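You operate a simulated robot arm through the tools that you are given. There is no shell and no other tool.

The job below is to be done with a simulated two-armed robot. You get a single attempt, and the scene is never put back.

JOB
Scrap the burnt pouch and seal the one the order form names.
Fine: burnt one in the spent tray; time from the new label; leave the new one on the sealer, switched off.

It is judged by the outcome, as a careful person would: the job done as asked, and still so three seconds after it is handed in. It fails if anything else is knocked over, pushed out of place, dropped, spilled or broken. Lids that push on must go on centred and level and be pressed home; caps that screw on are set level and turned clockwise until they are tight.

ROBOT AND FRAMES
Two 7-joint arms with two-finger parallel grippers on one trunk that stands fixed in place. Base frame: the origin is at the foot of the trunk, x ahead of it, y to its left, z up. Readings come in m, rad, newtons and seconds.
The left shoulder is at [0.071, 0.156, 1.255], the right one opposite. Each reaches about 1.231 m from its shoulder. Payload 3.91 kg a hand.
Tool frame (each hand has its own): the origin (TCP) lies between the finger pads and is the grasp point; the fingertips stand 0.03 m ahead of it; z points along the fingers, y is the line along which they close. The gripper opens to 0.11 m. The fingers are 0.02 m wide and 0.01 m thick; the gripper's body (0.048 by 0.112 m) begins 0.055 m behind the TCP.
Orientation is that of the tool frame in the base frame, as [roll, pitch, yaw] about the fixed x, y, z axes, in that order (R = Rz(yaw) Ry(pitch) Rx(roll)). With the fingers straight down and closing along the base's y, the tool's x points along the base's -x, its y along +y and its z along -z.

CONTROLS
- The arms move only by the tool send_rows. It takes "left_rows", "right_rows" or both (then of equal length, played together; a hand with none holds still); each is a list of rows, each an object (a shift or turn left out is 0, a gripper value left out holds the last) with "rotation": the turn, a rotation vector about the tool's x, y, z in rad, a list of three; "xyz": the shift along the tool's x, y, z in m, a list of three; "jaw": the opening, from 0 (shut) to 1 (fully open). In form: [{"rotation": [ax, ay, az], "xyz": [x, y, z], "jaw": jaw}, ...]. A call has 1 to 20 rows; each row shifts and turns the commanded pose from where the row before left it, along the tool's axes as they then stand. Rows are played at 5 a second. More than 0.05 m and 0.15 rad between two rows, or a gripper value outside its range, and nothing of the call is played. Where a pose cannot be reached the arm comes as near as it can. A force on the tool above 40 N (or 10 N above the force at the start of the call, whichever is more), or a blocked arm, ends the call early, and 0.2 s more pass. Each finger travels about 0.108 m/s and halts on what it meets, pressing with about 29 N; the grip force reading is that of the motor and also rises with nothing between the fingers. The clock runs only during rows and for 0.2 s after the last one: add rows that do not move to give the fingers time. It gives the time, the measured TCP pose, the force on the tool (base axes), the opening and the grip force at its end, in the units of the frame above (readings bear some noise), with the torque about the TCP (base axes, N m) and any sound that the robot's microphone picked up.
- Cameras (640 x 400 px; columns grow to the right, rows downward): "scene" is now at [0.1373, 0.022, 1.4921]; the picture's right is [0.28, -0.96, 0.00], its down [-0.48, -0.14, -0.87] and it looks along [0.83, 0.24, -0.50] (base axes); focal length 312 px, centre (320, 200). "left" rides on the left gripper at [0.073, -0.017, -0.103] in its tool frame; the picture's right is [0.23, 0.97, 0.00], its down [-0.76, 0.18, -0.62] and it looks along [-0.61, 0.14, 0.78] (tool axes); focal length 222 px, centre (320, 200). "right" rides on the right gripper at [0.072, 0.017, -0.103] in its tool frame; the picture's right is [-0.23, 0.97, 0.00], its down [-0.76, -0.18, -0.62] and it looks along [-0.61, -0.14, 0.78] (tool axes); focal length 222 px, centre (320, 200). There is no depth. A picture from a camera that has moved, and an enlarged one, comes with that camera's place and axes in the base frame and with its lens.
- capture(camera): a new picture of that camera. It takes no simulated time.
- lift_body(by): slides the trunk up (or, below 0, down) by that many m; the arms and the scene camera ride with it, the base frame stays. It gives what a move gives, with no picture.
- turn_head(pan, tilt): turns the head with the scene camera to pan (to the left, within 1.501 rad either way) and tilt (down, from -0.506 to 1.204), counted from straight ahead of the robot. It gives what a move gives.
- inspect(camera, box): a new picture of the part [left, top, right, bottom] of that camera's present view, enlarged. It takes no simulated time.
- job_done(): hands the job in; it is judged then, once.

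Nothing tells you positions but the pictures and the camera data. Unless the task says otherwise, let go and move clear before handing in.

The tools are called after "Request:" as a command line: name --argument value ..., lists and objects as JSON in quotes. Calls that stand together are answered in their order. send_rows: Moves the arms, as the interface text tells. Its arguments: {"type":"object","properties":{"left_rows":{"type":"array"},"right_rows":{"type":"array"}},"required":[]} The other tools are called the same way: lift_body (by) moves the trunk up or down; turn_head (pan, tilt) turns the head that bears the scene camera; capture (camera) takes a picture; inspect (camera, box) takes an enlarged picture of a part of a camera's view; job_done () hands the job in.

At the start:

```text
time: 0.0
left_ee_pos: [0.5155, 0.3819, 1.2381]
left_tcp_rot: [-3.141, 0.0, -3.139]
left_ft_force: [-0.4, -0.3, -0.3]
left_ft_torque: [-0.02, -0.01, -0.02]
left_gripper_width: 0.1101
left_grip_force: 0.0
right_ee_pos: [0.7243, -0.1478, 1.3312]
right_tcp_rot: [-3.141, -0.001, 3.141]
right_ft_force: [-0.3, 0.4, -0.2]
right_ft_torque: [0.01, 0.04, 0.01]
right_gripper_width: 0.11
right_grip_force: 0.1
trunk travel left (down, up): [-0.7, 0.24]
head pan, tilt (commanded): [0.281, 0.52]
```

scene: 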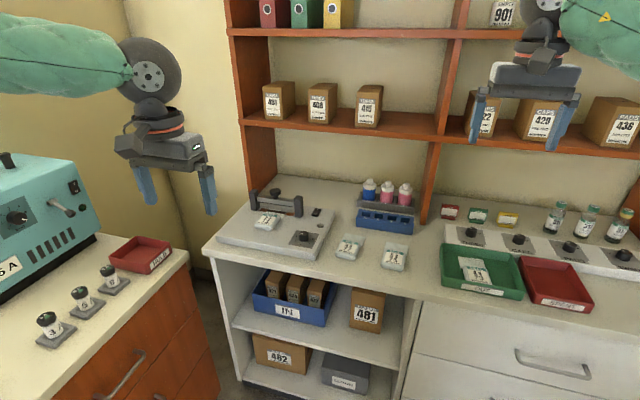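
right: 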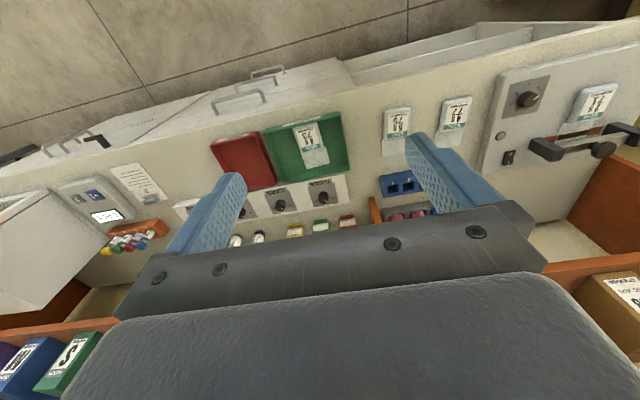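
left: 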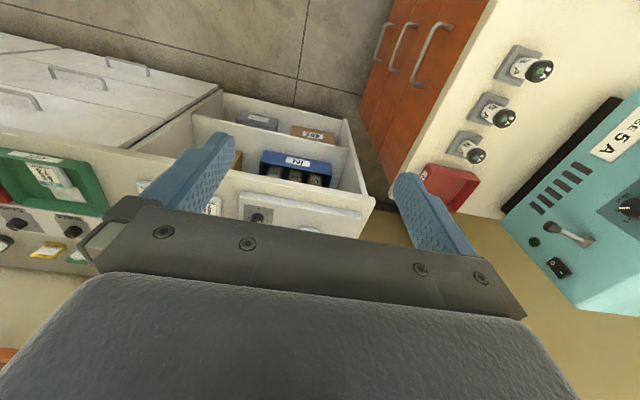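

I see a bench with a heat sealer (a pouch on it), two more pouches next to it, a green tray with a pouch, a red spent tray, and other things around. I'll take enlarged pictures first to read the labels and find the order form.

Request:
inspect --camera "scene" --box '[200, 170, 360, 270]'

Request:
inspect --camera "scene" --box '[320, 170, 480, 290]'

Request:
inspect --camera "scene" --box '[430, 190, 640, 320]'

Request:
inspect --camera "right" --box '[40, 150, 200, 270]'

Request:
inspect --camera "right" --box '[370, 50, 640, 220]'

```text
4.00 times, centred on (280, 220) of scene
camera zoom: at [0.1373, 0.022, 1.4921], right [0.28, -0.96, 0.0], down [-0.48, -0.14, -0.87], along [0.83, 0.24, -0.5], focal length 1250 px, centre (480, 120)
```

zoom: 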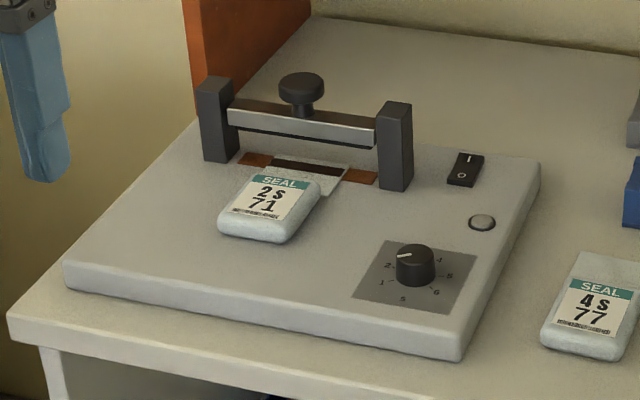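

```text
3.33 times, centred on (400, 230) of scene
camera zoom: at [0.1373, 0.022, 1.4921], right [0.28, -0.96, 0.0], down [-0.48, -0.14, -0.87], along [0.83, 0.24, -0.5], focal length 1041 px, centre (53, 100)
```

zoom: 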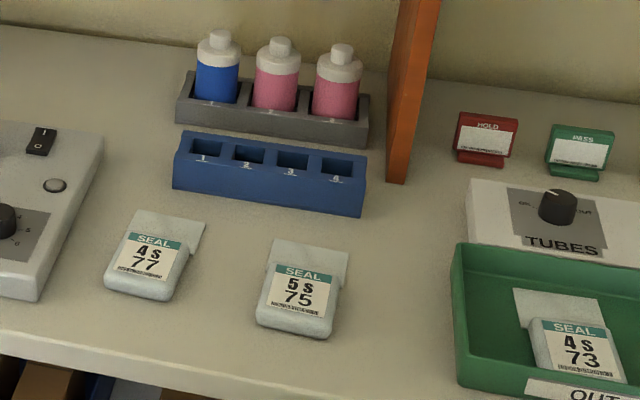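

```text
3.05 times, centred on (535, 255) of scene
camera zoom: at [0.1373, 0.022, 1.4921], right [0.28, -0.96, 0.0], down [-0.48, -0.14, -0.87], along [0.83, 0.24, -0.5], focal length 952 px, centre (-335, 32)
```

zoom: 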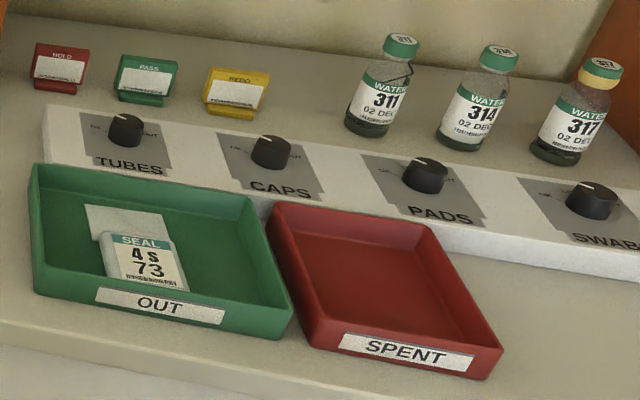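

```text
3.33 times, centred on (120, 210) of right
camera zoom: at [0.6506, -0.1314, 1.4349], right [0.23, 0.97, 0.0], down [0.76, -0.18, 0.62], along [0.61, -0.14, -0.78], focal length 740 px, centre (987, 167)
```

zoom: 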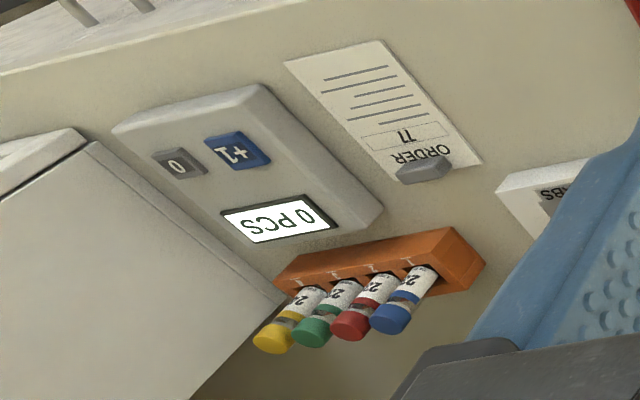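

```text
2.35 times, centred on (505, 135) of right
camera zoom: at [0.6506, -0.1314, 1.4349], right [0.23, 0.97, 0.0], down [0.76, -0.18, 0.62], along [0.61, -0.14, -0.78], focal length 523 px, centre (-115, 353)
```

zoom: 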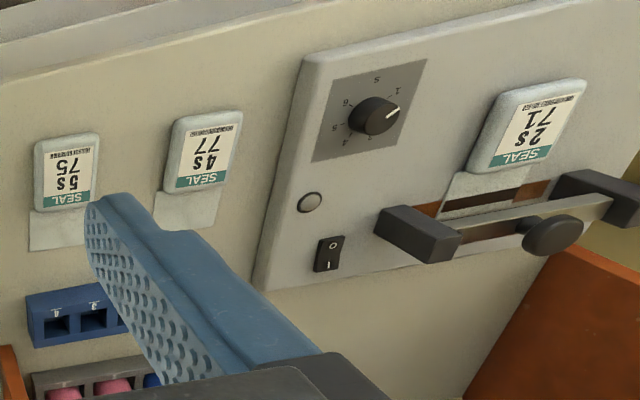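

The order form appears to say 77, the burnt pouch looks to be 71 on the sealer. I'll turn the head to read the form upright and zoom in on details.

Request:
turn_head --pan -0.5 --tilt 0.65

Request:
capture --camera "scene"

Request:
inspect --camera "right" --box '[110, 155, 170, 195]'

Request:
inspect --camera "right" --box '[490, 60, 640, 180]'

Request:
inspect --camera "right" --box '[200, 90, 490, 230]'

```text
time: 1.1
left_ee_pos: [0.5142, 0.383, 1.238]
left_tcp_rot: [-3.14, 0.0, -3.141]
left_ft_force: [0.9, 0.2, 0.4]
left_ft_torque: [0.02, 0.03, 0.01]
left_gripper_width: 0.1101
left_grip_force: 0.1
right_ee_pos: [0.7252, -0.1482, 1.3306]
right_tcp_rot: [-3.141, 0.001, -3.141]
right_ft_force: [0.7, 0.0, -0.5]
right_ft_torque: [-0.04, 0.02, -0.02]
right_gripper_width: 0.1099
right_grip_force: 0.0
trunk travel left (down, up): [-0.7, 0.24]
head pan, tilt (commanded): [-0.499, 0.649]
```

```text
taken
camera scene: at [0.1266, -0.0445, 1.4807], right [-0.48, -0.88, 0.0], down [-0.53, 0.29, -0.8], along [0.7, -0.38, -0.6], focal length 312 px, centre (320, 200)
```

scene: 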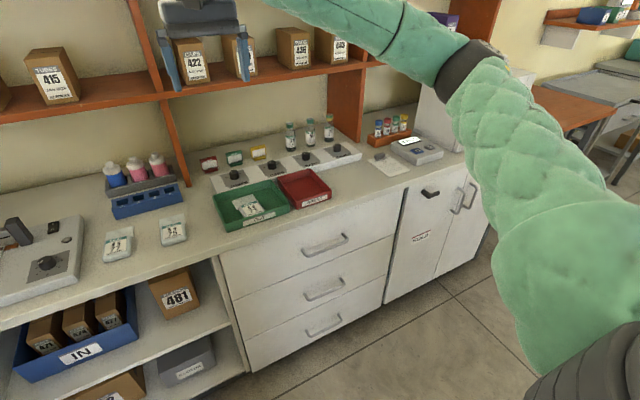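

```text
10.00 times, centred on (140, 175) of right
camera zoom: at [0.6507, -0.1314, 1.4349], right [0.23, 0.97, 0.0], down [0.76, -0.18, 0.62], along [0.61, -0.14, -0.78], focal length 2221 px, centre (2120, 450)
```

zoom: 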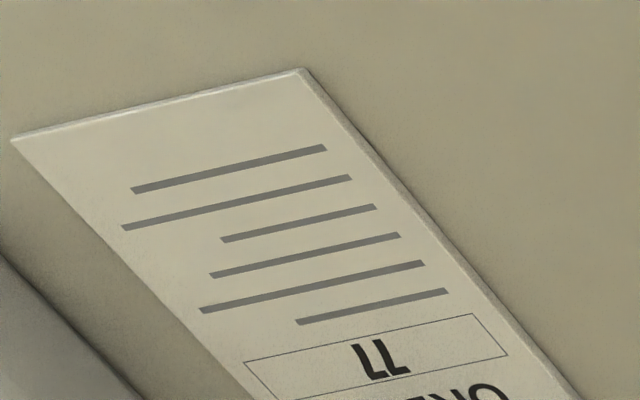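

```text
3.33 times, centred on (565, 120) of right
camera zoom: at [0.6507, -0.1314, 1.4349], right [0.23, 0.97, 0.0], down [0.76, -0.18, 0.62], along [0.61, -0.14, -0.78], focal length 740 px, centre (-497, 467)
```

zoom: 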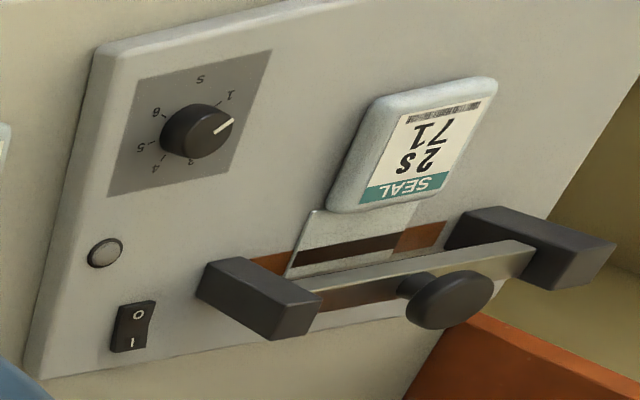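

```text
2.21 times, centred on (345, 160) of right
camera zoom: at [0.6507, -0.1314, 1.4349], right [0.23, 0.97, 0.0], down [0.76, -0.18, 0.62], along [0.61, -0.14, -0.78], focal length 490 px, centre (265, 288)
```

zoom: 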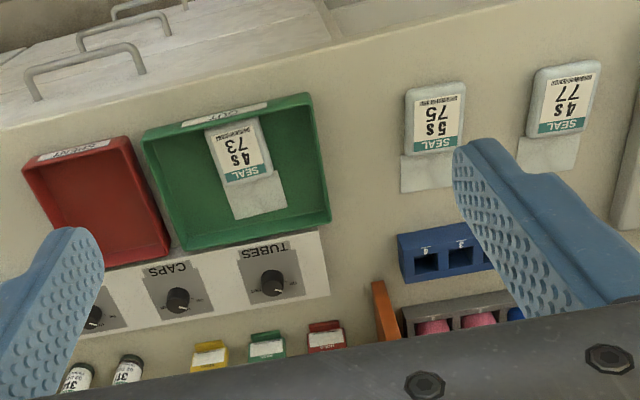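

The order form says 77, whose label says 4 s. The burnt pouch is 71 on the sealer (dark scorched neck). I estimate the counter at about z=0.875, the sealer at about x 0.82–1.08, y 0.24–0.57, pouch 77 at about [0.89, 0.15] and the spent tray at about [0.92, -0.42]. I'll bring the left hand over for a close view of the sealer.

Request:
send_rows --left_rows '[{"xyz": [-0.041, -0.004, 0.022]}, {"xyz": [-0.041, -0.004, 0.022]}, {"xyz": [-0.041, -0.004, 0.022]}, {"xyz": [-0.041, -0.004, 0.022]}, {"xyz": [-0.041, -0.004, 0.022]}]'

Request:
turn_head --pan 0.35 --tilt 0.6

Request:
capture --camera "left"

Request:
capture --camera "scene"

```text
time: 2.3
left_ee_pos: [0.7157, 0.3625, 1.127]
left_tcp_rot: [3.141, -0.002, -3.139]
left_ft_force: [0.8, -0.1, 0.0]
left_ft_torque: [0.0, 0.06, 0.01]
left_gripper_width: 0.1101
left_grip_force: 0.1
right_ee_pos: [0.7276, -0.147, 1.3297]
right_tcp_rot: [3.14, -0.002, 3.141]
right_ft_force: [0.5, 0.3, -0.2]
right_ft_torque: [-0.01, 0.02, 0.01]
right_gripper_width: 0.11
right_grip_force: 0.0
trunk travel left (down, up): [-0.7, 0.24]
head pan, tilt (commanded): [-0.499, 0.649]
```

```text
time: 3.5
left_ee_pos: [0.7133, 0.3628, 1.1285]
left_tcp_rot: [-3.141, -0.001, -3.141]
left_ft_force: [-0.2, -0.7, 0.4]
left_ft_torque: [0.0, 0.01, 0.0]
left_gripper_width: 0.1099
left_grip_force: 0.0
right_ee_pos: [0.7237, -0.1485, 1.3306]
right_tcp_rot: [3.141, -0.002, -3.141]
right_ft_force: [0.9, -0.2, -0.3]
right_ft_torque: [0.0, -0.01, 0.02]
right_gripper_width: 0.1099
right_grip_force: 0.0
trunk travel left (down, up): [-0.7, 0.24]
head pan, tilt (commanded): [0.351, 0.6]
```

```text
taken
camera left: at [0.6411, 0.3465, 1.2319], right [-0.23, 0.97, 0.0], down [0.76, 0.18, 0.62], along [0.61, 0.14, -0.78], focal length 222 px, centre (320, 200)
```

left: 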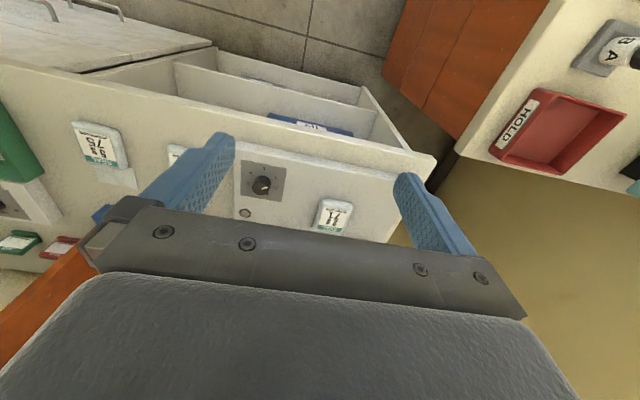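

```text
taken
camera scene: at [0.1334, 0.0273, 1.4849], right [0.34, -0.94, 0.0], down [-0.53, -0.19, -0.82], along [0.77, 0.28, -0.57], focal length 312 px, centre (320, 200)
```

scene: 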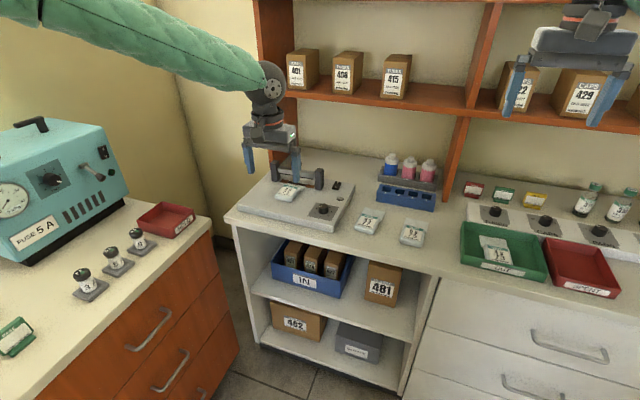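

The left hand's own palm hides much of its view, so I'll use enlargements from both cameras to pin down the sealer's parts.

Request:
inspect --camera "scene" --box '[225, 155, 365, 245]'

Request:
inspect --camera "left" --box '[220, 130, 420, 250]'

Request:
inspect --camera "scene" --box '[340, 190, 480, 280]'

Request:
inspect --camera "right" --box '[480, 60, 640, 180]'

```text
4.44 times, centred on (295, 200) of scene
camera zoom: at [0.1334, 0.0273, 1.4849], right [0.34, -0.94, 0.0], down [-0.53, -0.19, -0.82], along [0.77, 0.28, -0.57], focal length 1388 px, centre (431, 200)
```

zoom: 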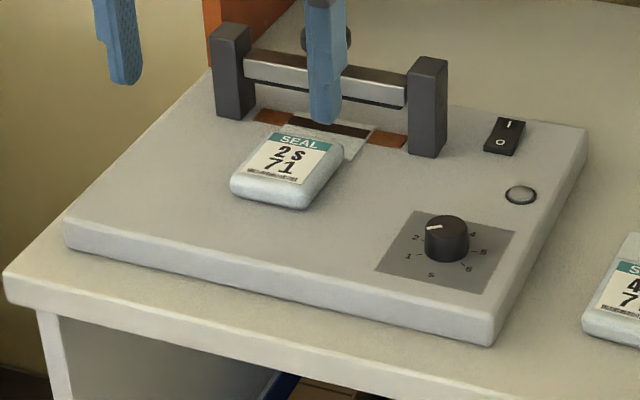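

```text
3.20 times, centred on (320, 190) of left
camera zoom: at [0.6411, 0.3465, 1.2319], right [-0.23, 0.97, 0.0], down [0.76, 0.18, 0.62], along [0.61, 0.14, -0.78], focal length 711 px, centre (320, 232)
```

zoom: 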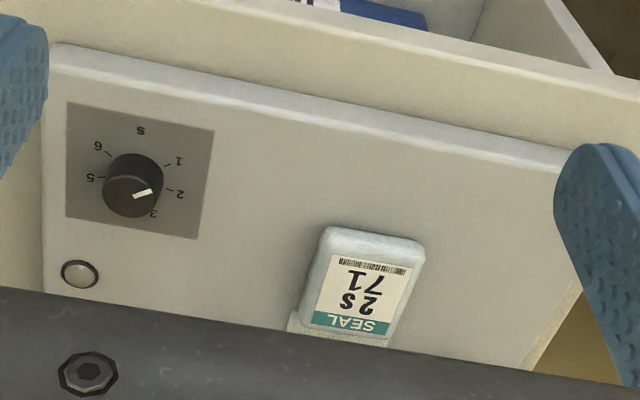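

```text
4.44 times, centred on (410, 235) of scene
camera zoom: at [0.1334, 0.0273, 1.4849], right [0.34, -0.94, 0.0], down [-0.53, -0.19, -0.82], along [0.77, 0.28, -0.57], focal length 1388 px, centre (-80, 44)
```

zoom: 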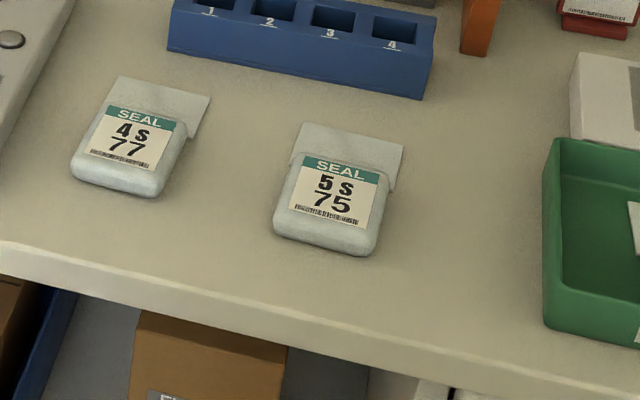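

```text
3.33 times, centred on (560, 120) of right
camera zoom: at [0.6507, -0.1314, 1.4349], right [0.23, 0.97, 0.0], down [0.76, -0.18, 0.62], along [0.61, -0.14, -0.78], focal length 740 px, centre (-480, 467)
```

zoom: 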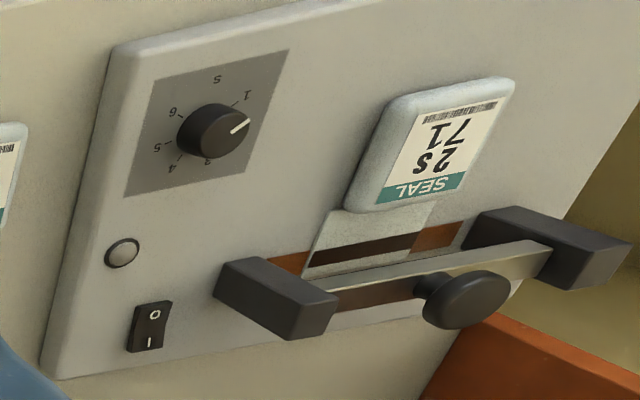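

The dial stands at 2 and its numbers run clockwise with the gap toward me. I'll pull the right hand back out of the way, then raise the trunk for a steeper view, so I can triangulate positions.

Request:
send_rows --right_rows '[{"xyz": [0.04, -0.035, 0]}, {"xyz": [0.04, -0.035, 0]}, {"xyz": [0.04, -0.035, 0]}, {"xyz": [0.04, -0.035, 0]}, {"xyz": [0.04, -0.035, 0]}, {"xyz": [0.04, -0.035, 0]}]' --left_rows '[{"xyz": [0.03, 0.02, -0.02]}, {"xyz": [0.03, 0.02, -0.02]}, {"xyz": [0.03, 0.02, -0.02]}, {"xyz": [0.03, 0.02, -0.02]}, {"xyz": [0.03, 0.02, 0]}, {"xyz": [0.03, 0.02, 0]}]'

Request:
lift_body --by 0.24

Request:
turn_head --pan 0.38 --tilt 0.8

Request:
capture --camera "scene"

```text
refused: row 1 steps farther than a row can; nothing moved
```

```text
time: 6.0
left_ee_pos: [0.7135, 0.3624, 1.3668]
left_tcp_rot: [3.14, 0.001, -3.14]
left_ft_force: [-0.2, -0.3, 0.3]
left_ft_torque: [-0.03, -0.02, -0.02]
left_gripper_width: 0.1101
left_grip_force: 0.0
right_ee_pos: [0.7262, -0.1483, 1.5701]
right_tcp_rot: [3.14, -0.001, -3.141]
right_ft_force: [0.2, 0.1, 0.4]
right_ft_torque: [0.0, -0.02, 0.02]
right_gripper_width: 0.11
right_grip_force: 0.1
trunk travel left (down, up): [-0.94, 0.0]
head pan, tilt (commanded): [0.351, 0.6]
```

```text
time: 6.7
left_ee_pos: [0.7144, 0.3618, 1.3677]
left_tcp_rot: [-3.141, 0.001, -3.14]
left_ft_force: [-0.5, -0.1, -0.7]
left_ft_torque: [0.02, -0.01, -0.02]
left_gripper_width: 0.11
left_grip_force: 0.2
right_ee_pos: [0.7238, -0.1477, 1.571]
right_tcp_rot: [-3.141, 0.0, 3.141]
right_ft_force: [0.0, 1.1, -0.1]
right_ft_torque: [0.03, -0.02, 0.03]
right_gripper_width: 0.11
right_grip_force: 0.0
trunk travel left (down, up): [-0.94, 0.0]
head pan, tilt (commanded): [0.38, 0.799]
```

```text
taken
camera scene: at [0.1257, 0.0269, 1.7081], right [0.37, -0.93, 0.0], down [-0.67, -0.27, -0.7], along [0.65, 0.26, -0.72], focal length 312 px, centre (320, 200)
```

scene: 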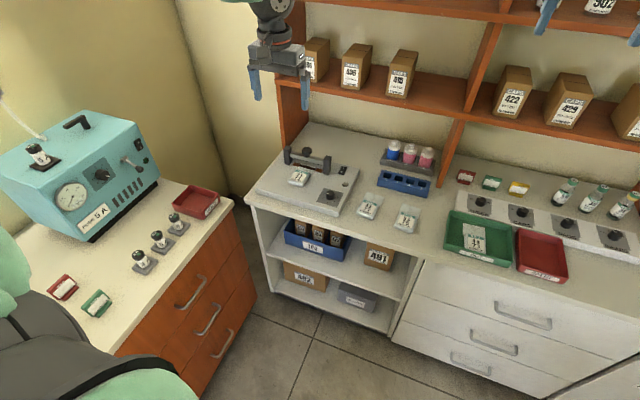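

The view from above is clear. I'll enlarge the sealer, the loose pouches and the trays from here to compute positions.

Request:
inspect --camera "scene" --box '[245, 135, 373, 215]'

Request:
inspect --camera "scene" --box '[340, 165, 468, 245]'

Request:
inspect --camera "scene" --box '[432, 195, 592, 295]'

```text
5.00 times, centred on (309, 175) of scene
camera zoom: at [0.1257, 0.0269, 1.7081], right [0.37, -0.93, 0.0], down [-0.67, -0.27, -0.7], along [0.65, 0.26, -0.72], focal length 1562 px, centre (375, 325)
```

zoom: 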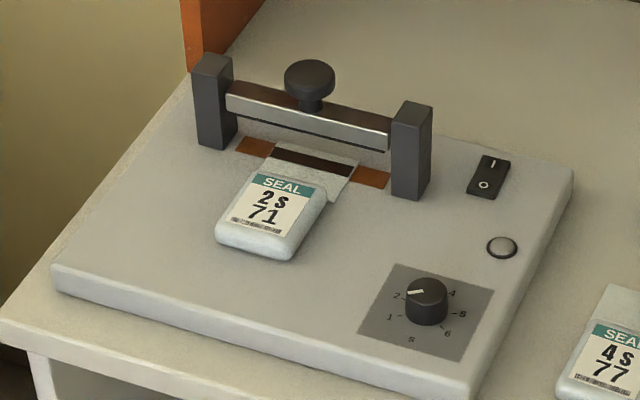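

```text
5.00 times, centred on (404, 205) of scene
camera zoom: at [0.1257, 0.0269, 1.7081], right [0.37, -0.93, 0.0], down [-0.67, -0.27, -0.7], along [0.65, 0.26, -0.72], focal length 1562 px, centre (-100, 175)
```

zoom: 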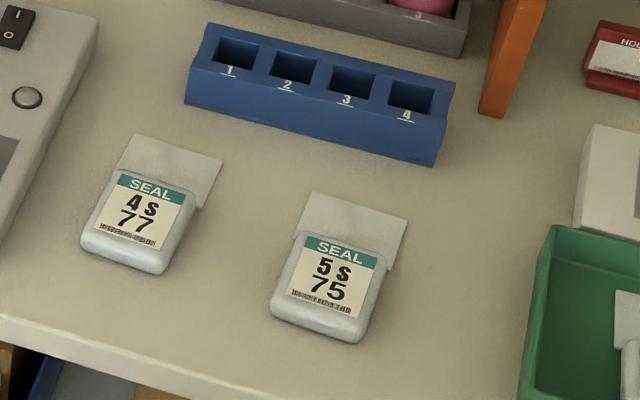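

```text
4.00 times, centred on (512, 245) of scene
camera zoom: at [0.1257, 0.0269, 1.7081], right [0.37, -0.93, 0.0], down [-0.67, -0.27, -0.7], along [0.65, 0.26, -0.72], focal length 1250 px, centre (-448, 20)
```

zoom: 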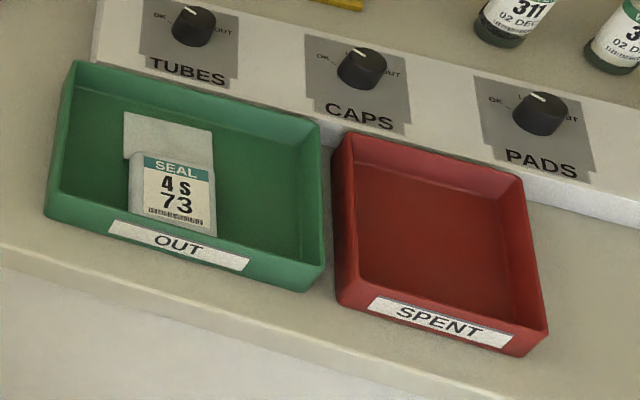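

Positions come out consistent: plate top z≈0.89, dial at about [0.89, 0.292], rocker switch at about [1.04, 0.296], bar knob at about [1.02, 0.437, 0.98]. I need a much closer look at the dial pointer and the rocker to know their states.

Request:
inspect --camera "scene" --box '[314, 182, 346, 208]'

Request:
inspect --camera "scene" --box '[332, 160, 356, 180]'

Request:
inspect --camera "scene" --box '[280, 140, 336, 190]'

Request:
capture --camera "left"

```text
15.38 times, centred on (330, 195) of scene
camera zoom: at [0.1257, 0.0269, 1.7081], right [0.37, -0.93, 0.0], down [-0.67, -0.27, -0.7], along [0.65, 0.26, -0.72], focal length 4806 px, centre (166, 277)
```

zoom: 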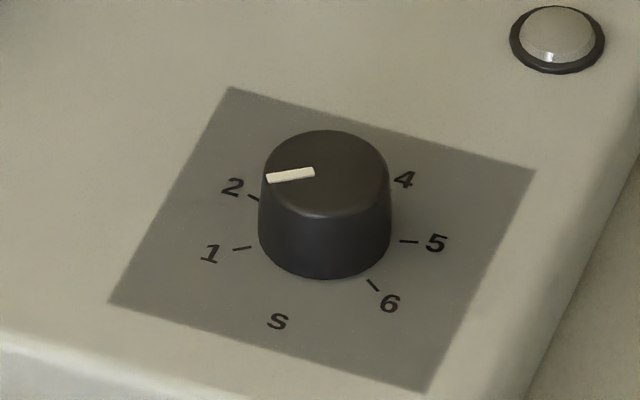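

```text
16.00 times, centred on (344, 170) of scene
camera zoom: at [0.1257, 0.0269, 1.7081], right [0.37, -0.93, 0.0], down [-0.67, -0.27, -0.7], along [0.65, 0.26, -0.72], focal length 4999 px, centre (-64, 680)
```

zoom: 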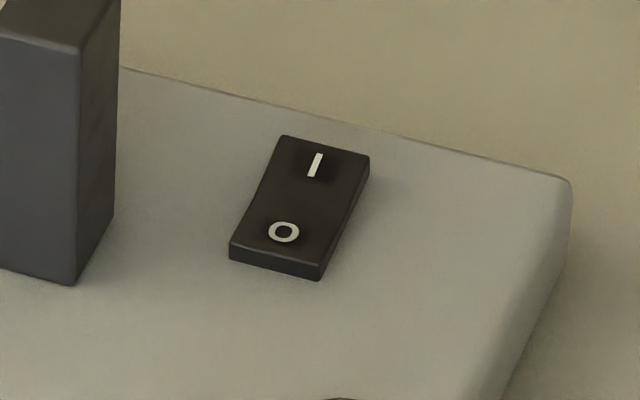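

```text
8.00 times, centred on (308, 165) of scene
camera zoom: at [0.1257, 0.0269, 1.7081], right [0.37, -0.93, 0.0], down [-0.67, -0.27, -0.7], along [0.65, 0.26, -0.72], focal length 2499 px, centre (416, 480)
```

zoom: 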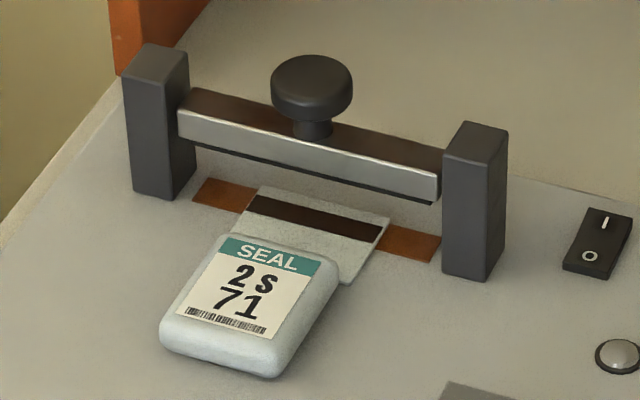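

```text
taken
camera left: at [0.6417, 0.3464, 1.4717], right [-0.23, 0.97, 0.0], down [0.76, 0.18, 0.62], along [0.61, 0.14, -0.78], focal length 222 px, centre (320, 200)
```

left: 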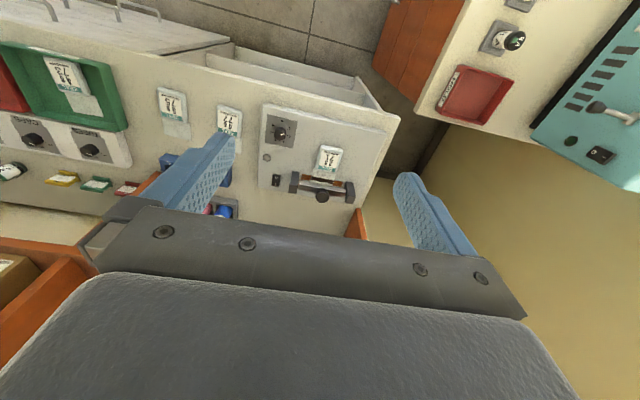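

The dial pointer actually seems to be at 1, not 2. I'll enlarge the left hand camera's view of the sealer to confirm this and check the rocker state from a second angle.

Request:
inspect --camera "left" --box '[255, 95, 365, 210]'

Request:
inspect --camera "left" --box '[262, 112, 302, 146]'

Request:
inspect --camera "left" --box '[264, 168, 290, 192]'

```text
3.48 times, centred on (310, 152) of left
camera zoom: at [0.6417, 0.3464, 1.4717], right [-0.23, 0.97, 0.0], down [0.76, 0.18, 0.62], along [0.61, 0.14, -0.78], focal length 773 px, centre (355, 365)
```

zoom: 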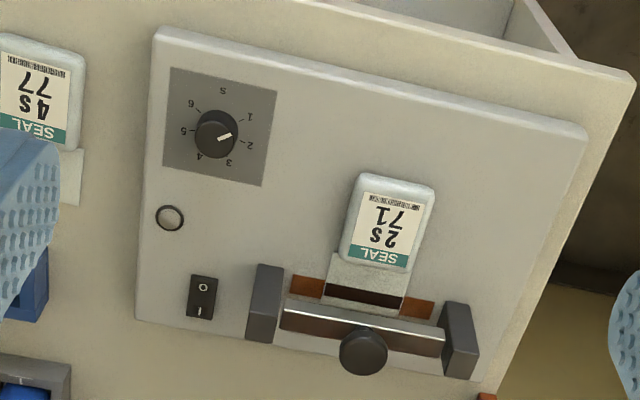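

```text
11.76 times, centred on (282, 129) of left
camera zoom: at [0.6417, 0.3464, 1.4717], right [-0.23, 0.97, 0.0], down [0.76, 0.18, 0.62], along [0.61, 0.14, -0.78], focal length 2613 px, centre (767, 1035)
```

zoom: 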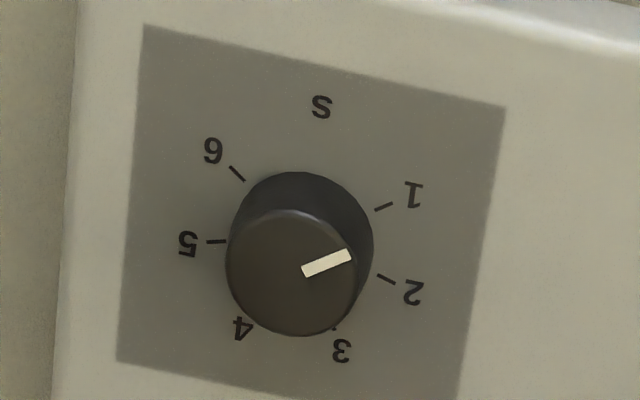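

```text
16.00 times, centred on (277, 180) of left
camera zoom: at [0.6417, 0.3464, 1.4717], right [-0.23, 0.97, 0.0], down [0.76, 0.18, 0.62], along [0.61, 0.14, -0.78], focal length 3554 px, centre (1008, 520)
```

zoom: 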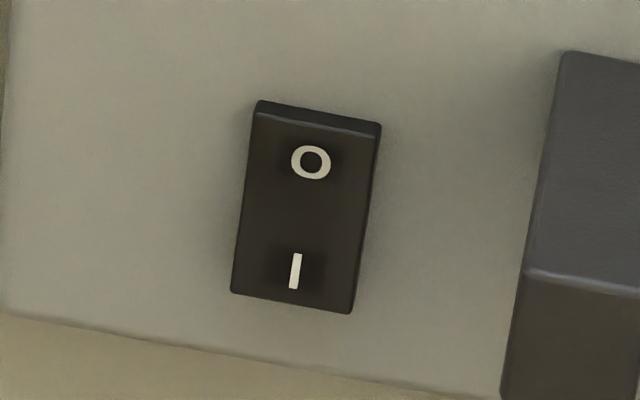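

Confirmed: the dial is at 1 and must go to 4 (three steps, about 150° clockwise). The rocker is off, since its O end is pressed down. I'll lower the trunk again and bring the left hand above burnt pouch 71, which I put at about [0.933, 0.437].

Request:
lift_body --by -0.24

Request:
send_rows --left_rows '[{"xyz": [-0.037, 0.012, 0.0]}, {"xyz": [-0.037, 0.012, 0.0]}, {"xyz": [-0.037, 0.013, 0.0]}, {"xyz": [-0.037, 0.013, 0.01]}, {"xyz": [-0.037, 0.013, 0.02]}, {"xyz": [-0.036, 0.013, 0.03]}, {}]'

Request:
capture --camera "left"

Request:
capture --camera "scene"

```text
time: 9.2
left_ee_pos: [0.7142, 0.3617, 1.1283]
left_tcp_rot: [3.141, 0.0, -3.14]
left_ft_force: [0.4, 1.1, 0.8]
left_ft_torque: [-0.01, -0.01, 0.0]
left_gripper_width: 0.1097
left_grip_force: 0.0
right_ee_pos: [0.724, -0.1469, 1.3309]
right_tcp_rot: [-3.141, 0.002, 3.141]
right_ft_force: [0.0, -0.1, 0.3]
right_ft_torque: [-0.01, -0.01, 0.01]
right_gripper_width: 0.1098
right_grip_force: 0.1
trunk travel left (down, up): [-0.7, 0.24]
head pan, tilt (commanded): [0.38, 0.799]
```

```text
time: 10.8
left_ee_pos: [0.9346, 0.4375, 1.0696]
left_tcp_rot: [3.142, 0.003, 3.142]
left_ft_force: [0.1, 0.6, 0.3]
left_ft_torque: [-0.03, 0.01, -0.04]
left_gripper_width: 0.1099
left_grip_force: 0.1
right_ee_pos: [0.7238, -0.1485, 1.3318]
right_tcp_rot: [-3.14, 0.0, -3.141]
right_ft_force: [0.0, -0.3, 0.6]
right_ft_torque: [0.01, -0.02, 0.02]
right_gripper_width: 0.1101
right_grip_force: 0.1
trunk travel left (down, up): [-0.7, 0.24]
head pan, tilt (commanded): [0.38, 0.799]
```

```text
taken
camera left: at [0.8608, 0.4217, 1.1738], right [-0.23, 0.97, 0.0], down [0.76, 0.18, 0.62], along [0.61, 0.14, -0.78], focal length 222 px, centre (320, 200)
```

left: 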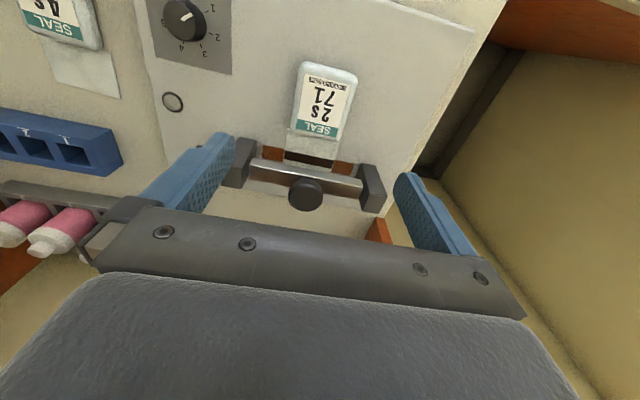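

```text
taken
camera scene: at [0.1239, 0.0267, 1.4682], right [0.37, -0.93, 0.0], down [-0.67, -0.27, -0.7], along [0.65, 0.26, -0.72], focal length 312 px, centre (320, 200)
```

scene: 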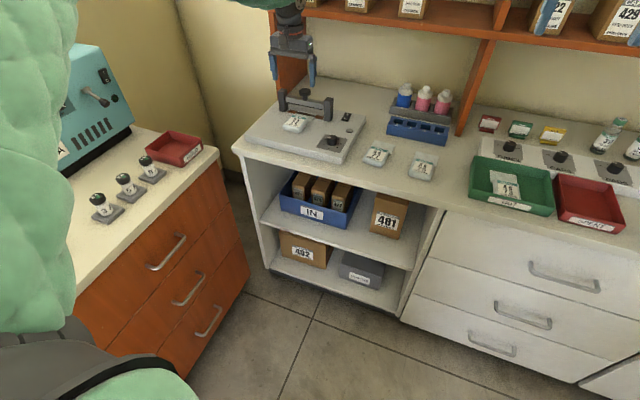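

The hand is above pouch 71. I'll enlarge this near view to measure the pouch's edges and rotation before lowering.

Request:
inspect --camera "left" --box '[220, 40, 400, 220]'

Request:
inspect --camera "scene" --box '[235, 30, 375, 170]'

```text
2.22 times, centred on (310, 130) of left
camera zoom: at [0.8608, 0.4217, 1.1738], right [-0.23, 0.97, 0.0], down [0.76, 0.18, 0.62], along [0.61, 0.14, -0.78], focal length 494 px, centre (342, 356)
```

zoom: 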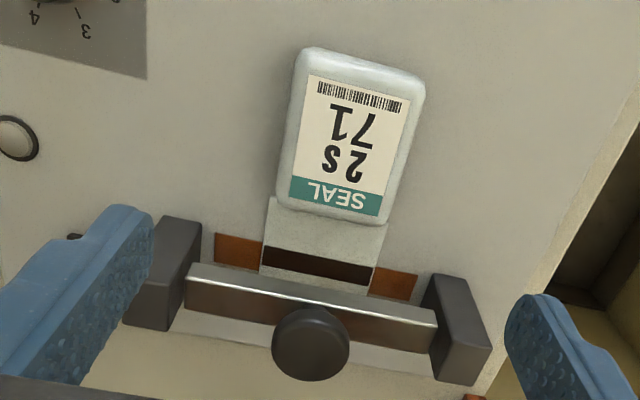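

```text
2.86 times, centred on (305, 100) of scene
camera zoom: at [0.1239, 0.0267, 1.4682], right [0.37, -0.93, 0.0], down [-0.67, -0.27, -0.7], along [0.65, 0.26, -0.72], focal length 893 px, centre (363, 486)
```

zoom: 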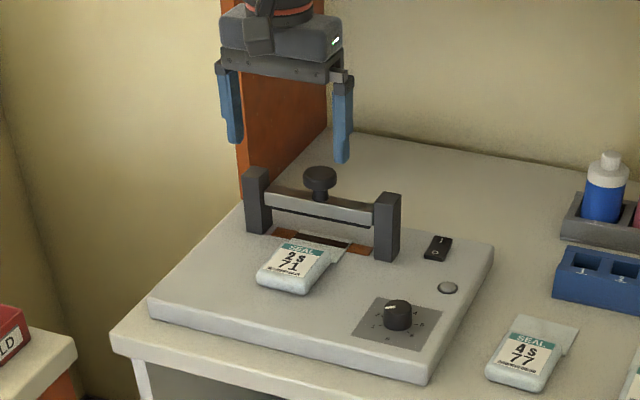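

Pouch 71's body spans y 0.410–0.473 and x 0.897–0.975, and it's square to the axes. I'm lowering the open fingers around its sides in stages.

Request:
send_rows --left_rows '[{"xyz": [0, 0.003, 0.04]}, {"xyz": [0, 0, 0.04]}, {"xyz": [0, 0, 0.035]}, {"xyz": [0, 0, 0.015]}, {}]'

Request:
inspect --camera "scene" --box '[245, 50, 365, 170]'

Request:
capture --camera "left"

```text
time: 12.0
left_ee_pos: [0.919, 0.4431, 0.9471]
left_tcp_rot: [3.141, -0.002, -3.14]
left_ft_force: [-0.2, 0.3, -0.3]
left_ft_torque: [-0.01, 0.0, 0.03]
left_gripper_width: 0.11
left_grip_force: 0.0
left hand out of reach, approached as far as the arm can: row 3, 4
right_ee_pos: [0.7238, -0.1496, 1.3293]
right_tcp_rot: [3.14, 0.0, -3.141]
right_ft_force: [0.6, 0.8, -0.9]
right_ft_torque: [0.03, 0.01, 0.0]
right_gripper_width: 0.1098
right_grip_force: 0.1
trunk travel left (down, up): [-0.7, 0.24]
head pan, tilt (commanded): [0.38, 0.799]
```

```text
3.33 times, centred on (305, 110) of scene
camera zoom: at [0.1256, 0.0257, 1.4681], right [0.37, -0.93, 0.0], down [-0.67, -0.27, -0.7], along [0.65, 0.26, -0.72], focal length 1041 px, centre (370, 500)
```

zoom: 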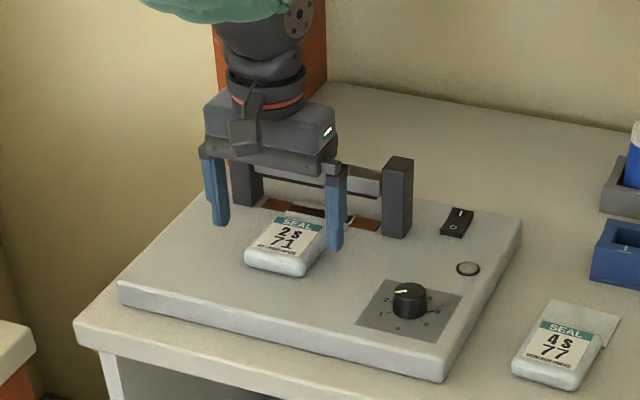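

```text
taken
camera left: at [0.8471, 0.4272, 1.0514], right [-0.23, 0.97, 0.0], down [0.76, 0.18, 0.62], along [0.61, 0.14, -0.78], focal length 222 px, centre (320, 200)
```

left: 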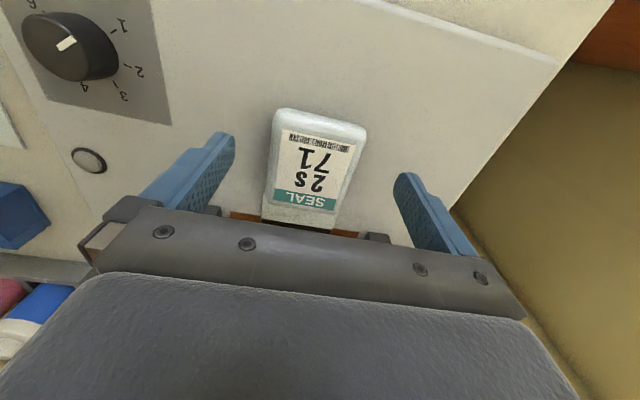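

The left arm reaches its limit with the hand straight down here, so I'll back up and lean the hand by 30°, with the fingers pointing forward and down, to gain reach. At the same time I'll move the right arm out to the side so the left can later cross to the spent tray.

Request:
send_rows --left_rows '[{"xyz": [0, 0, -0.04]}, {"xyz": [0, 0, -0.04]}, {"xyz": [0, 0, -0.02]}, {"rotation": [0, -0.1309, 0]}, {"rotation": [0, -0.1309, 0]}, {"rotation": [0, -0.1309, 0]}, {"rotation": [0, -0.1309, 0]}, {}]' --right_rows '[{"xyz": [0.035, -0.03, 0.01]}, {"xyz": [0.035, -0.03, 0.01]}, {"xyz": [0.035, -0.03, 0.01]}, {"xyz": [0.035, -0.03, 0.01]}, {"xyz": [0.035, -0.03, 0.01]}, {"xyz": [0.035, -0.03, 0.01]}, {"xyz": [0.035, -0.03, 0.01]}, {"xyz": [0.035, -0.03, 0.01]}]'

Request:
capture --camera "scene"

Request:
capture --camera "left"

```text
time: 13.8
left_ee_pos: [0.9168, 0.4455, 1.0501]
left_tcp_rot: [3.139, 0.528, -3.14]
left_ft_force: [-1.0, 0.0, 0.3]
left_ft_torque: [0.03, 0.0, -0.02]
left_gripper_width: 0.1098
left_grip_force: 0.1
right_ee_pos: [0.4431, -0.3901, 1.2504]
right_tcp_rot: [3.139, 0.002, -3.138]
right_ft_force: [-1.0, -0.2, -0.7]
right_ft_torque: [0.0, -0.01, 0.0]
right_gripper_width: 0.1099
right_grip_force: 0.0
trunk travel left (down, up): [-0.7, 0.24]
head pan, tilt (commanded): [0.38, 0.799]
```

```text
taken
camera scene: at [0.1226, 0.0256, 1.4684], right [0.37, -0.93, 0.0], down [-0.66, -0.27, -0.7], along [0.65, 0.26, -0.72], focal length 312 px, centre (320, 200)
```

scene: 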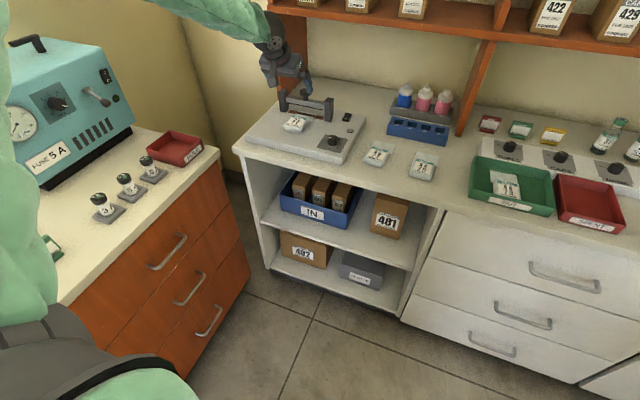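

```text
taken
camera left: at [0.8026, 0.4284, 1.1036], right [-0.2, 0.97, -0.11], down [0.34, 0.18, 0.92], along [0.92, 0.14, -0.37], focal length 222 px, centre (320, 200)
```

left: 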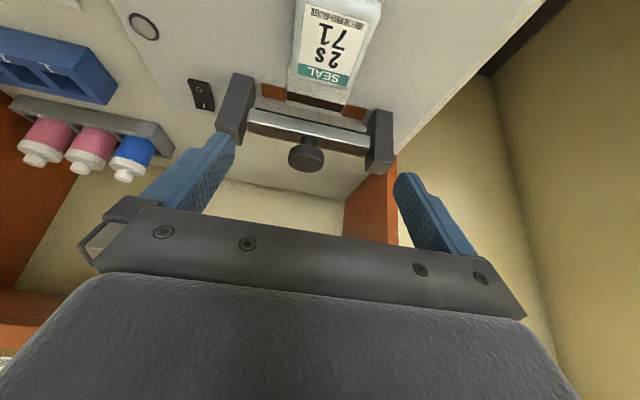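

The tilted hand is now well within reach. I'm moving over pouch 71 and lowering around it.

Request:
send_rows --left_rows '[{"xyz": [0.0147, -0.0025, 0.0435]}, {"xyz": [0.0147, -0.0025, 0.0435]}, {"xyz": [0.0125, 0, 0.0217]}, {}]'

Request:
inspect --camera "scene" --box '[235, 40, 375, 170]'

Request:
capture --camera "left"

```text
time: 14.8
left_ee_pos: [0.9383, 0.4397, 0.936]
left_tcp_rot: [3.141, 0.526, 3.141]
left_ft_force: [-0.1, 0.2, 0.6]
left_ft_torque: [0.06, 0.0, 0.02]
left_gripper_width: 0.1102
left_grip_force: 0.1
right_ee_pos: [0.4442, -0.3893, 1.2489]
right_tcp_rot: [-3.139, -0.001, -3.141]
right_ft_force: [-0.3, -0.6, -0.8]
right_ft_torque: [-0.02, -0.04, -0.04]
right_gripper_width: 0.11
right_grip_force: 0.1
trunk travel left (down, up): [-0.7, 0.24]
head pan, tilt (commanded): [0.38, 0.799]
```

```text
3.08 times, centred on (305, 105) of scene
camera zoom: at [0.1246, 0.0264, 1.4681], right [0.37, -0.93, 0.0], down [-0.67, -0.27, -0.7], along [0.65, 0.26, -0.72], focal length 961 px, centre (366, 492)
```

zoom: 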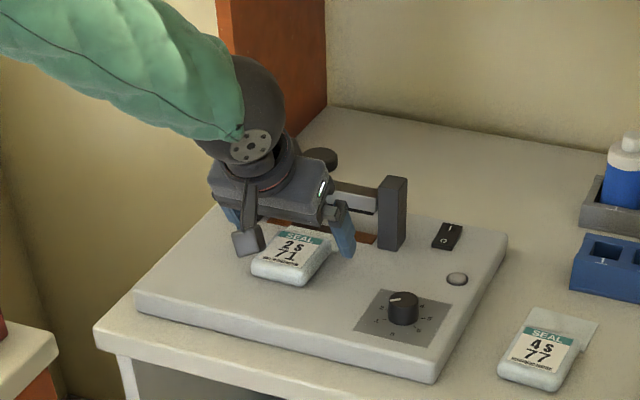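

```text
taken
camera left: at [0.8244, 0.424, 0.9887], right [-0.2, 0.97, -0.11], down [0.35, 0.18, 0.92], along [0.92, 0.14, -0.37], focal length 222 px, centre (320, 200)
```

left: 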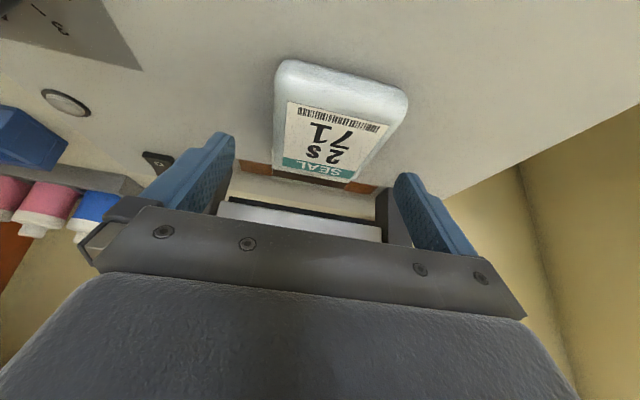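

The fingers straddle the pouch cleanly. I'm going a little lower in small steps while watching the force.

Request:
send_rows --left_rows '[{"xyz": [0.0099, 0, 0.0012]}, {"xyz": [0.002, 0, 0.0035]}, {}]'

Request:
send_rows --left_rows '[{"xyz": [0.002, 0, 0.0035]}, {}]'

```text
time: 15.6
left_ee_pos: [0.93, 0.4392, 0.9227]
left_tcp_rot: [-3.142, 0.524, -3.14]
left_ft_force: [-0.5, -0.7, 0.0]
left_ft_torque: [0.02, 0.0, 0.02]
left_gripper_width: 0.1102
left_grip_force: 0.0
right_ee_pos: [0.4464, -0.3895, 1.2496]
right_tcp_rot: [3.14, 0.0, 3.141]
right_ft_force: [-0.4, 0.0, 1.0]
right_ft_torque: [0.03, 0.03, 0.01]
right_gripper_width: 0.1099
right_grip_force: 0.0
trunk travel left (down, up): [-0.7, 0.24]
head pan, tilt (commanded): [0.38, 0.799]
```

```text
time: 16.2
left_ee_pos: [0.9305, 0.4397, 0.9204]
left_tcp_rot: [3.141, 0.525, -3.139]
left_ft_force: [4.4, 3.0, 15.0]
left_ft_torque: [-0.44, -0.23, 0.14]
left_gripper_width: 0.1097
left_grip_force: 0.1
right_ee_pos: [0.4454, -0.39, 1.2501]
right_tcp_rot: [3.141, 0.0, 3.142]
right_ft_force: [0.2, -0.8, 0.1]
right_ft_torque: [-0.01, -0.03, -0.01]
right_gripper_width: 0.1099
right_grip_force: 0.1
trunk travel left (down, up): [-0.7, 0.24]
head pan, tilt (commanded): [0.38, 0.799]
```

I touched the plate at TCP z≈0.920, so the plate top is at about z=0.889. I'll lift 3 mm and close on the pouch.

Request:
send_rows --left_rows '[{"xyz": [-0.002, 0, -0.0035]}, {"jaw": 0.3}, {"jaw": 0.0}, {"jaw": 0.0}, {"jaw": 0.0}, {"jaw": 0.0}]'

Request:
inspect --camera "scene" --box '[235, 40, 375, 170]'

Request:
capture --camera "left"

```text
time: 17.6
left_ee_pos: [0.9295, 0.4382, 0.9217]
left_tcp_rot: [-3.141, 0.524, -3.14]
left_ft_force: [0.6, 0.1, -0.5]
left_ft_torque: [0.03, 0.0, 0.02]
left_gripper_width: 0.0651
left_grip_force: 28.7
right_ee_pos: [0.447, -0.3889, 1.2499]
right_tcp_rot: [-3.14, 0.0, 3.141]
right_ft_force: [-0.5, 0.0, -0.9]
right_ft_torque: [-0.02, -0.01, -0.03]
right_gripper_width: 0.1102
right_grip_force: 0.0
trunk travel left (down, up): [-0.7, 0.24]
head pan, tilt (commanded): [0.38, 0.799]
```

```text
3.08 times, centred on (305, 105) of scene
camera zoom: at [0.1253, 0.0267, 1.468], right [0.37, -0.93, 0.0], down [-0.67, -0.27, -0.7], along [0.65, 0.26, -0.72], focal length 961 px, centre (366, 492)
```

zoom: 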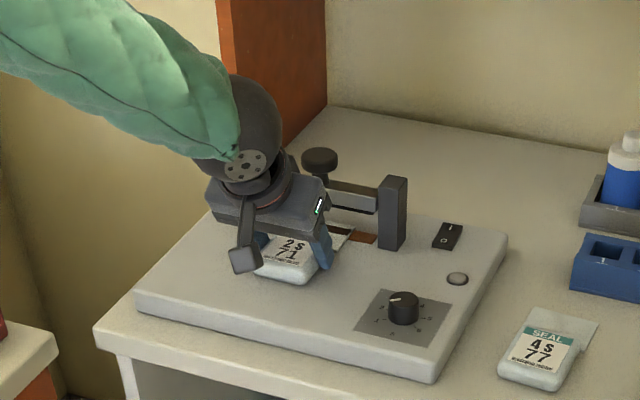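

```text
taken
camera left: at [0.8153, 0.4237, 0.9756], right [-0.2, 0.97, -0.11], down [0.35, 0.18, 0.92], along [0.92, 0.14, -0.37], focal length 222 px, centre (320, 200)
```

left: 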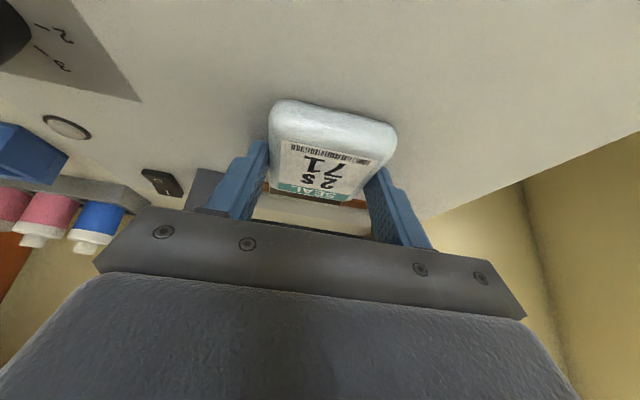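

Pouch 71 is held (width 0.065). I'll lift it slightly, draw it straight back from under the bar, then raise it.

Request:
send_rows --left_rows '[{"xyz": [-0.004, 0, -0.0069]}, {"xyz": [0.0217, 0, -0.0125]}, {"xyz": [0.026, 0, -0.015]}, {"xyz": [0.026, 0, -0.015]}, {"xyz": [0.0217, 0, -0.0125]}, {}]'

Request:
inspect --camera "scene" --box '[235, 40, 375, 170]'

Request:
capture --camera "left"

```text
time: 19.0
left_ee_pos: [0.8198, 0.438, 0.929]
left_tcp_rot: [-3.141, 0.523, 3.141]
left_ft_force: [-0.2, 0.2, 0.0]
left_ft_torque: [-0.03, -0.02, -0.01]
left_gripper_width: 0.0649
left_grip_force: 28.9
right_ee_pos: [0.4469, -0.3913, 1.2489]
right_tcp_rot: [3.141, 0.0, 3.141]
right_ft_force: [-0.5, -0.6, -0.8]
right_ft_torque: [-0.02, 0.03, -0.02]
right_gripper_width: 0.1099
right_grip_force: 0.1
trunk travel left (down, up): [-0.7, 0.24]
head pan, tilt (commanded): [0.38, 0.799]
```

```text
3.08 times, centred on (305, 105) of scene
camera zoom: at [0.126, 0.0262, 1.468], right [0.37, -0.93, 0.0], down [-0.67, -0.27, -0.7], along [0.65, 0.26, -0.72], focal length 961 px, centre (366, 492)
```

zoom: 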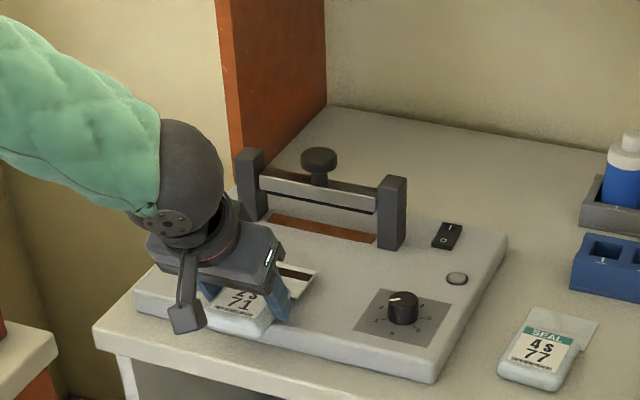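

```text
taken
camera left: at [0.7053, 0.4219, 0.9834], right [-0.2, 0.97, -0.11], down [0.35, 0.18, 0.92], along [0.92, 0.14, -0.37], focal length 222 px, centre (320, 200)
```

left: 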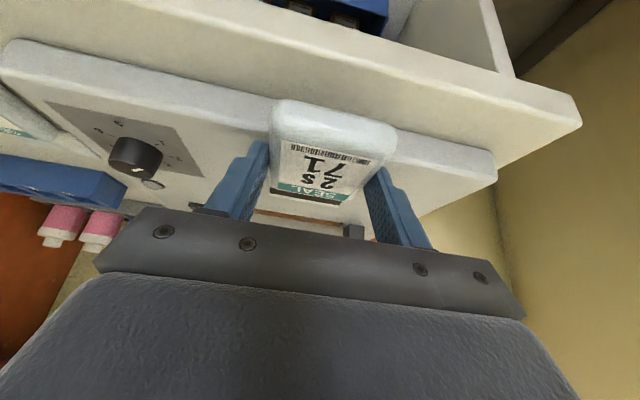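

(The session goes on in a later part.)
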